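You operate a simulated robot arm through the tools that you are given. There is no shell and no other tool. Be economical: measure what you need, move in short steps, check, and stop when the job is done.

Carry out the task below with a simulated robot arm. There is one attempt and no reset: what you move stays moved.

TASK
Put one of the clear pipes from the small table top on the blue card.

It is judged by the outcome, as a careful person would: the job done as asked, and still so three seconds after it is handed in. It fails if anything else is knocked over, pushed out of place, dropped, spilled or broken.

THE ROBOT
A 7-joint arm with a two-finger parallel gripper, fixed in place. Base frame: the origin is at the foot of the arm, x ahead of it, y to its left, z up; the work surface is at about z = 0. Lengths are in m, angles in degrees, forces in N, time in s.
With the tool pointing down near the work surface it reaches from about 0.22 to 0.58 m from the base axis. Its first joint turns from -66.0 to 66.0 degrees. Payload 2.5 kg.
Tool frame: the origin (TCP) lies between the finger pads and is the grasp point; the fingertips stand 0.023 m ahead of it; z points along the fingers, y is the line along which they close. The gripper opens to 0.094 m. The fingers are 0.038 m wide and 0.01 m thick; the gripper's body (0.054 by 0.096 m) begins 0.039 m behind the TCP.
Orientation is told as [roll, pitch, yaw] about the base's x, y, z axes, in that order, counted from this pose: with the fingers straight down and closing along the base's y, the tool's x points along the base's -x, its y along +y and its z along -z.

THE INTERFACE
- The arm moves only by the tool servo_tool. Its argument "series" is a list of rows, each a list of 3 entries, a list of its own where there are three numbers: the shift along the tool's x, y, z in units of 300 mm (1.0 is 300 mm), then the turn, a rotation vector about the tool's x, y, z in units of 120 degrees (1.0 is 120 degrees), then the opening, from 0 (shut) to 1 (fully open). In form: [[[tx, ty, tz], [wx, wy, wz], hand], ...]. A call has 1 to 20 rows; each row is the pose to reach, as a shift and turn from the pose commanded when the call began, along the tool's axes at that moment. A call with a number of a shift or a turn outside -1 to 1 is refused whole. A row lasts 0.2 s, in which the tool goes at most 0.05 m and 8.6 degrees; a call with a longer step from one row to the next is refused whole, and so is a gripper value outside its range. A pose out of reach is approached as far as the arm can. The call stops where the force on the tool passes 40 N (or 10 N more than at its start, if that is more) or the arm is blocked; 0.2 s more then pass. The fingers move at their own pace (about 0.108 m/s each) and stop on an object; they squeeze with about 38 N. The grip force told is the motor's: it shows also when the fingers shut on nothing. Time passes only in rows, and 0.2 s behind the last, so rows that repeat a pose let the fingers close. It gives the time, the measured TCP pose, the force on the tool (base axes), the opening and the grip force at its end, in the units of the frame above (readings bear some noise).
- Cameras (640 x 400 px; columns grow to the right, rows downward): "scene" is fixed at [0.0984, -0.3994, 0.5361]; the picture's right is [0.94, -0.35, 0.00], its down [-0.22, -0.60, -0.77] and it looks along [0.27, 0.72, -0.64] (base axes); focal length 354 px, centre (320, 200). "wrist" rides on the gripper at [-0.039, 0, -0.044] in the tool frame; the picture's right is [0.00, -1.00, 0.00], its down [0.97, 0.00, -0.24] and it looks along [0.24, 0.00, 0.97] (tool axes); focal length 218 px, centre (320, 200).
- get_image(camera): a new picture of that camera. No time passes.
- locate(camera, pixels): for up to 12 pixels [column, row] of the newest picture of that camera ("zoom" is the newest enlarged one), the place [x, y, z] in the base frame of the surface seen there, good to about 0.002 m. No time passes.
- enlarge(camera, box): a new picture of the part [left, top, right, bottom] of that camera's present view, enlarged. No time passes.
- finish_job(): hands the job in; it is judged then, once.

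Work in short steps. Measure before you move; look again where a grasp or a placing could have gone wrong, and mend it. You have 60 turns and 26 pictures in all, the two below and enlarged ones among them. Open the gripper and draw the arm clear of the work before you hand the job in, unless the task says otherwise; then end with one line.

The tools are called after ">>>" by a JSON object that holds its "api" and its "payload". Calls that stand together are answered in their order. servo_tool: Moves the arm, as the interface text tells. Its arguments: {"type":"object","properties":{"series":{"type":"array"}},"required":["series"]} The other tools are called the same way: get_image (camera) takes a picture; locate (camera, pixels) gives the place of the surface under pixels of a picture; enlarge (camera, box) takes an enlarged picture of a part of a camera's view; finish_job () hands the job in.

At the start:

```text
t: 0.0
tcp_pos: [0.3372, 0.1574, 0.2508]
orientation: [0.1, 0.0, 0.1]
ft_force: [0.2, -0.5, 0.9]
grip_width: 0.094
gripper_force: 0.0
```

scene: 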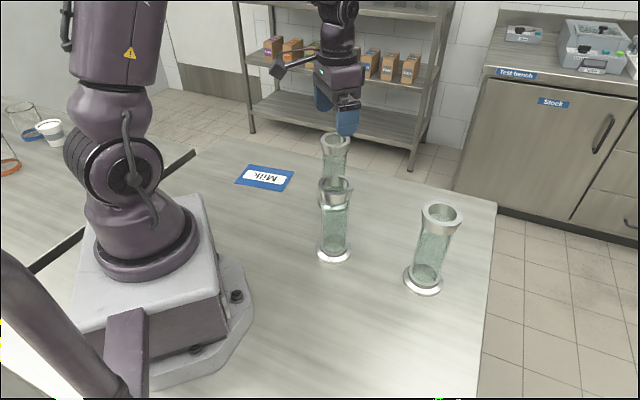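
wrist: 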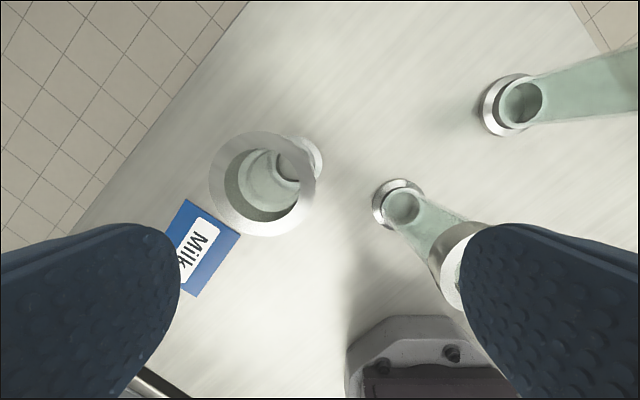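

The scene shows three clear pipes, with rims near (335,140), (336,187) and (442,212), and the blue card at (265,178). I'll measure these first.

>>> {"api": "enlarge", "payload": {"camera": "scene", "box": [220, 100, 480, 300]}}

>>> {"api": "locate", "payload": {"camera": "scene", "pixels": [[236, 183], [250, 165], [294, 171], [281, 191], [265, 178], [334, 262], [334, 235], [336, 206], [422, 293], [430, 260], [440, 224], [335, 165]]}}

>>> {"api": "locate", "payload": {"camera": "wrist", "pixels": [[218, 185], [265, 230], [265, 135], [310, 195], [320, 160], [295, 165], [380, 205], [445, 275], [402, 205], [420, 190], [185, 200], [240, 235]]}}

```text
2.00 times, centred on (350, 200) of scene
```

zoom: 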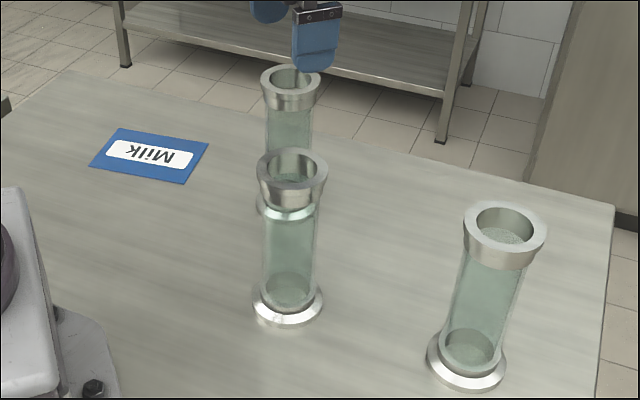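

```text
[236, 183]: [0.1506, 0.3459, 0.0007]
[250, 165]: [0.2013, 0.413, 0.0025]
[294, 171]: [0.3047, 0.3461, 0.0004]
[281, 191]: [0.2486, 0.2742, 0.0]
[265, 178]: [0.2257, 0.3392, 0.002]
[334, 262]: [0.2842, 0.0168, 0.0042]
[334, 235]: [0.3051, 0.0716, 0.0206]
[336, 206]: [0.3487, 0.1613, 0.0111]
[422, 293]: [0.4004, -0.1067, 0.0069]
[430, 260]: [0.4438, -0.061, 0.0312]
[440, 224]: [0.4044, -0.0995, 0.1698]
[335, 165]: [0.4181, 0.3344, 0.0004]
```

```text
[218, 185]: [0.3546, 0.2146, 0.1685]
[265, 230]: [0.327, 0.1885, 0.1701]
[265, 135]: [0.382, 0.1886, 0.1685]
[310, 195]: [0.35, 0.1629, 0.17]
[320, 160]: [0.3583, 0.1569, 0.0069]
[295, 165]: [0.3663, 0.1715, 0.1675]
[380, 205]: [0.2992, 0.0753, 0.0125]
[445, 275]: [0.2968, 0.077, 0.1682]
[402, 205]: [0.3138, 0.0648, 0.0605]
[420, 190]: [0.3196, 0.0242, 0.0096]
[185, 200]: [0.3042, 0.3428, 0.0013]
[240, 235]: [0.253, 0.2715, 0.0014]
```

Pipe A is nearest the card. Its rim centre is about (0.3545, 0.189), with the top at z 0.169 and a diameter of about 0.053 m. The card centre is about (0.227, 0.345). I'll move above pipe A and check.

>>> {"api": "servo_tool", "payload": {"series": [[[-0.03, 0.05, 0], [0, 0, 0], 1], [[-0.058, 0.105, 0], [0, 0, 0], 1], [[-0.058, 0.105, 0], [0, 0, 0], 1]]}}

>>> {"api": "get_image", "payload": {"camera": "wrist"}}

>>> {"api": "enlarge", "payload": {"camera": "scene", "box": [280, 80, 400, 240]}}

```text
t: 0.8
tcp_pos: [0.3541, 0.1892, 0.2507]
orientation: [0.1, 0.0, 0.0]
ft_force: [0.9, -0.1, -0.4]
grip_width: 0.094
gripper_force: 0.0
```

```text
22 pictures are left
```

wrist: 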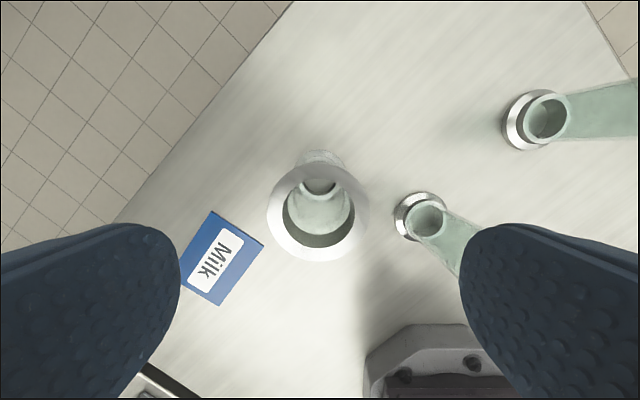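

```text
2.50 times, centred on (340, 160) of scene
```

zoom: 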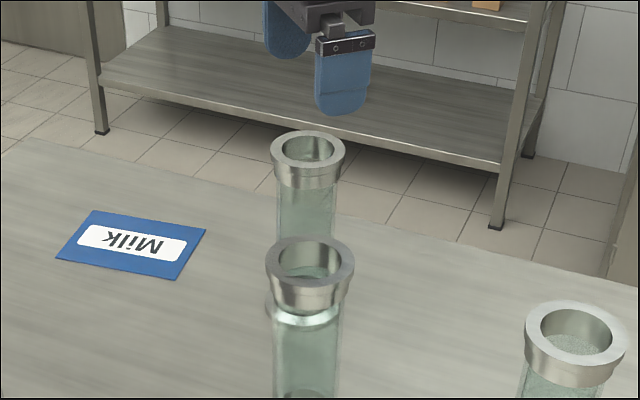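

The rim is centred at column 318, so the tool is over it. I'll check the rim extents and its lower edge before descending.

>>> {"api": "locate", "payload": {"camera": "wrist", "pixels": [[272, 210], [364, 210], [318, 256], [318, 166], [280, 215], [357, 215]]}}

>>> {"api": "locate", "payload": {"camera": "zoom", "pixels": [[308, 166], [308, 173], [308, 183], [308, 188], [308, 195], [278, 180], [338, 180]]}}

```text
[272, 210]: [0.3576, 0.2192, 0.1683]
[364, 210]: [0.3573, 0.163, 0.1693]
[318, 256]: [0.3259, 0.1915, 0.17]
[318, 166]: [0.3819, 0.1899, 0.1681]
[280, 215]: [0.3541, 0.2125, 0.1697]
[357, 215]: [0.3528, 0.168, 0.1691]
```

```text
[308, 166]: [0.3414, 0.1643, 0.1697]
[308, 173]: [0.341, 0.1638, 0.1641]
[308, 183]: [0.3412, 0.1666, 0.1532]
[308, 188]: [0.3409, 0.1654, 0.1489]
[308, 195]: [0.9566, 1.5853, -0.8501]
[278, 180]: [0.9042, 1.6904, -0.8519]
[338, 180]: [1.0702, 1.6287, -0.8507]
```

The rim is 0.057 m wide, spans z 0.147–0.170, and is centred at (0.354, 0.191). I'll descend to TCP z ≈ 0.155 so the pads straddle the rim, then close.

>>> {"api": "servo_tool", "payload": {"series": [[[0, 0.006, 0.08], [0, 0, 0], 1], [[0, 0.006, 0.16], [0, 0, 0], 1], [[0, 0.006, 0.24], [0, 0, 0], 1], [[0, 0.006, 0.32], [0, 0, 0], 1], [[0, 0.006, 0.32], [0, 0, 0], 1], [[0, 0.006, 0.32], [0, 0, 0], 0.7], [[0, 0.006, 0.32], [0, 0, 0], 0.4], [[0, 0.006, 0.32], [0, 0, 0], 0.2], [[0, 0.006, 0.32], [0, 0, 0], 0.2]]}}

>>> {"api": "enlarge", "payload": {"camera": "scene", "box": [240, 80, 440, 240]}}

```text
t: 2.8
tcp_pos: [0.3547, 0.1913, 0.1565]
orientation: [0.2, 0.1, 0.0]
ft_force: [0.3, -1.3, 0.1]
grip_width: 0.0597
gripper_force: 38.2
```

```text
2.50 times, centred on (340, 160) of scene
```

zoom: 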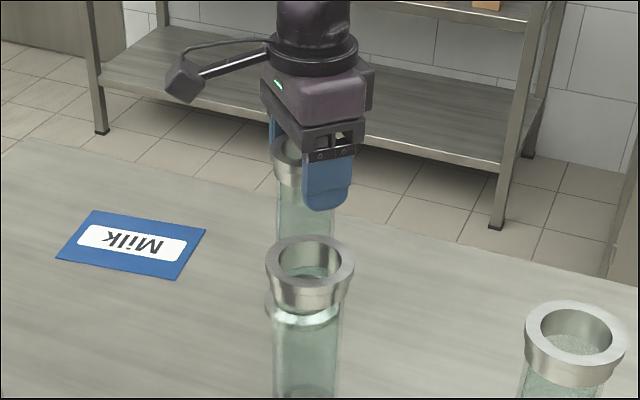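

The grip is firm at 38 N with a width of 0.0597 m. I'll lift it slowly by 5 cm and check that it holds.

>>> {"api": "servo_tool", "payload": {"series": [[[0, 0, -0.02], [0, 0, 0], 0.2], [[0, 0, -0.05], [0, 0, 0], 0.2], [[0, 0, -0.09], [0, 0, 0], 0.2], [[0, 0, -0.13], [0, 0, 0], 0.2], [[0, 0, -0.17], [0, 0, 0], 0.2], [[0, 0, -0.17], [0, 0, 0], 0.2]]}}

>>> {"api": "get_image", "payload": {"camera": "scene"}}

>>> {"api": "get_image", "payload": {"camera": "wrist"}}

```text
t: 4.2
tcp_pos: [0.353, 0.19, 0.2057]
orientation: [0.1, -0.1, -0.1]
ft_force: [-0.8, 0.5, -3.3]
grip_width: 0.0597
gripper_force: 38.3
```

```text
19 pictures are left
```

scene: 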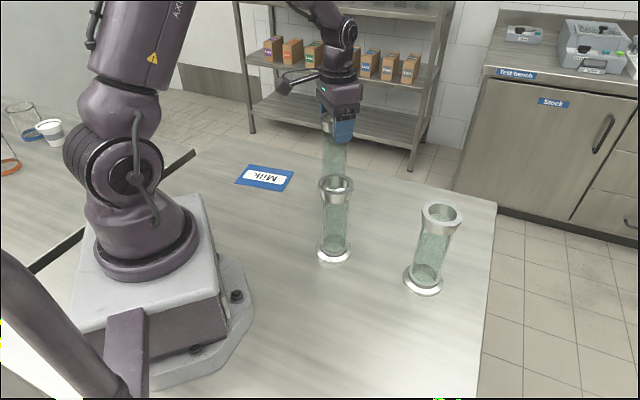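

```text
18 pictures are left
```

wrist: 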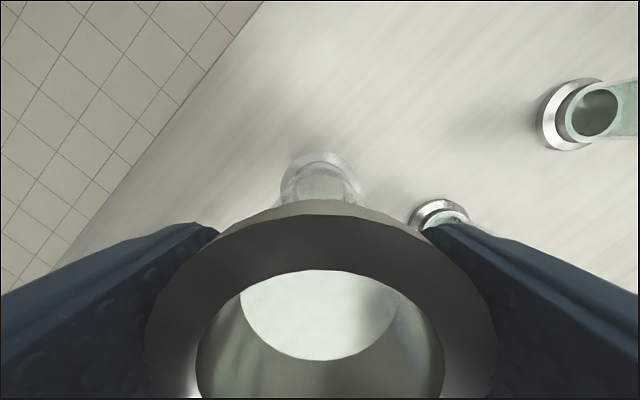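

It holds. The readings show about 3.3 N of load, and the pipe hangs straight. I'll carry it smoothly to above the card centre (0.227, 0.345).

>>> {"api": "servo_tool", "payload": {"series": [[[0.015, 0.018, 0], [0, 0, 0], 0.2], [[0.04, 0.049, 0], [0, 0, 0], 0.2], [[0.08, 0.097, 0], [0, 0, 0], 0.2], [[0.12, 0.145, 0], [0, 0, 0], 0.2], [[0.16, 0.194, 0], [0, 0, 0], 0.2], [[0.2, 0.242, 0], [0, 0, 0], 0.2], [[0.24, 0.29, 0], [0, 0, 0], 0.2], [[0.28, 0.339, 0], [0, 0, 0], 0.2], [[0.32, 0.387, 0], [0, 0, 0], 0.2], [[0.36, 0.436, 0], [0, 0, 0], 0.2], [[0.395, 0.478, 0], [0, 0, 0], 0.2], [[0.415, 0.502, 0], [0, 0, 0], 0.2], [[0.424, 0.513, 0], [0, 0, 0], 0.2], [[0.424, 0.513, 0], [0, 0, 0], 0.2]]}}

>>> {"api": "get_image", "payload": {"camera": "scene"}}

>>> {"api": "get_image", "payload": {"camera": "wrist"}}

```text
t: 7.2
tcp_pos: [0.2279, 0.3449, 0.2071]
orientation: [0.1, 0.0, 0.0]
ft_force: [0.3, 0.3, -3.4]
grip_width: 0.0595
gripper_force: 38.3
```

```text
17 pictures are left
```

scene: 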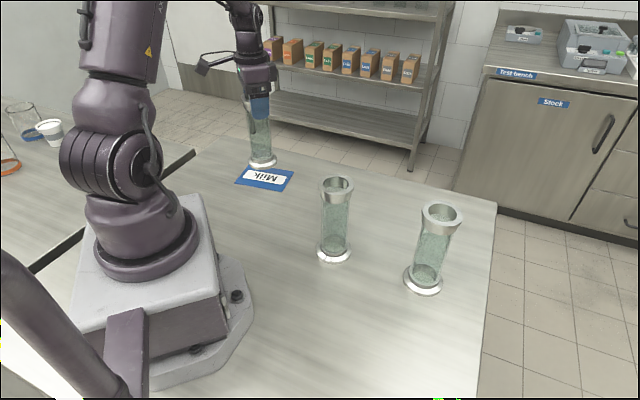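

```text
16 pictures are left
```

wrist: 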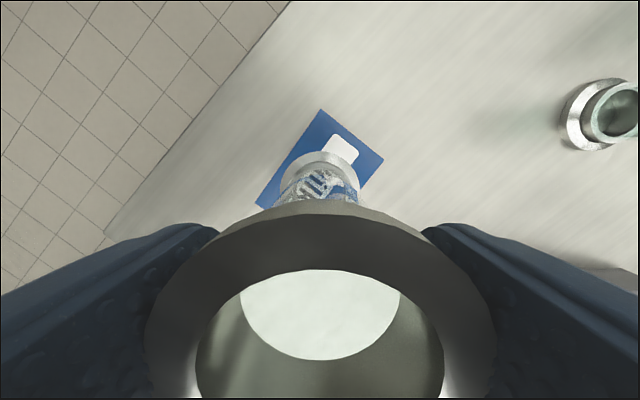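

The pipe hangs above the card, so I'll lower it about 49 mm gently. The original grasp was 51 mm below this height, and the card adds about 1–2 mm.

>>> {"api": "servo_tool", "payload": {"series": [[[0, 0, 0.03], [0, 0, 0], 0.2], [[0, 0, 0.07], [0, 0, 0], 0.2], [[0, 0, 0.11], [0, 0, 0], 0.2], [[0, 0, 0.14], [0, 0, 0], 0.2], [[0, 0, 0.152], [0, 0, 0], 0.2], [[0, 0, 0.158], [0, 0, 0], 0.2], [[0, 0, 0.162], [0, 0, 0], 0.2], [[0, 0, 0.162], [0, 0, 0], 0.2]]}}

>>> {"api": "enlarge", "payload": {"camera": "scene", "box": [200, 80, 360, 220]}}

```text
t: 9.0
tcp_pos: [0.2276, 0.3451, 0.158]
orientation: [0.1, 0.1, 0.1]
ft_force: [-0.2, -1.2, 0.8]
grip_width: 0.0594
gripper_force: 38.4
```

```text
2.86 times, centred on (280, 150) of scene
```

zoom: 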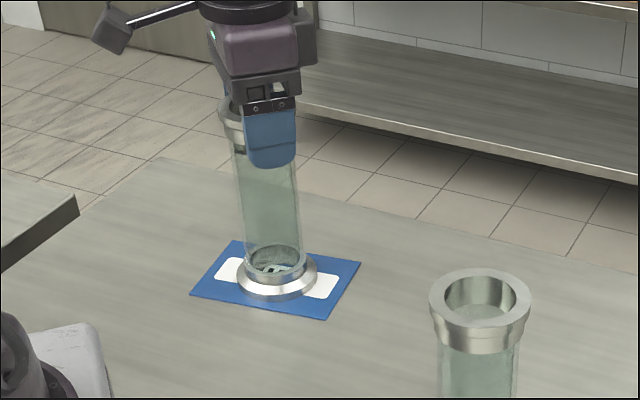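

The load has gone to about zero and the base sits on the card's centre. I'll open gently and then rise straight up.

>>> {"api": "servo_tool", "payload": {"series": [[[0, 0, 0], [0, 0, 0], 0.66], [[0, 0, 0], [0, 0, 0], 0.75], [[0, 0, 0], [0, 0, 0], 1], [[0, 0, 0], [0, 0, 0], 1], [[0, 0, -0.06], [0, 0, 0], 1], [[0, 0, -0.14], [0, 0, 0], 1], [[0, 0, -0.22], [0, 0, 0], 1], [[0, 0, -0.3], [0, 0, 0], 1], [[0, 0, -0.38], [0, 0, 0], 1], [[0, 0, -0.38], [0, 0, 0], 1]]}}

>>> {"api": "get_image", "payload": {"camera": "scene"}}

>>> {"api": "get_image", "payload": {"camera": "wrist"}}

```text
t: 11.2
tcp_pos: [0.2259, 0.3449, 0.2706]
orientation: [0.2, 0.0, -0.1]
ft_force: [0.3, -0.5, -0.1]
grip_width: 0.0939
gripper_force: 0.0
```

```text
14 pictures are left
```

scene: 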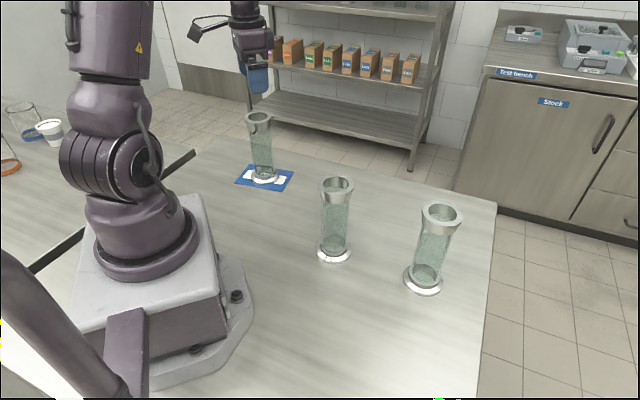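

```text
13 pictures are left
```

wrist: 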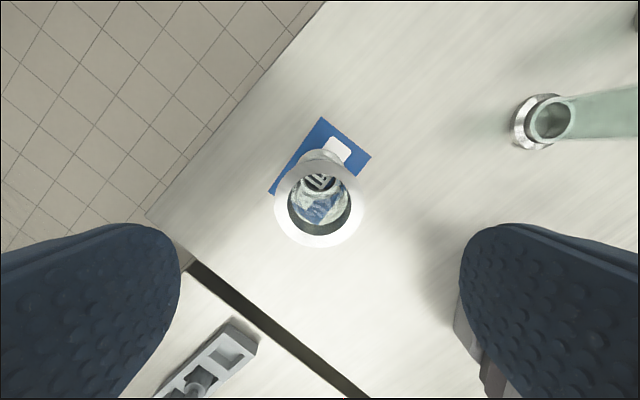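

The pipe stands upright on the card at (264,178), the arm is clear above it, and the other pipes haven't moved. I'm handing it in.

>>> {"api": "finish_job", "payload": {}}

```text
The job is handed in.
```

One clear pipe now stands upright in the middle of the blue card; the gripper is open and clear, and the other two pipes were not touched.
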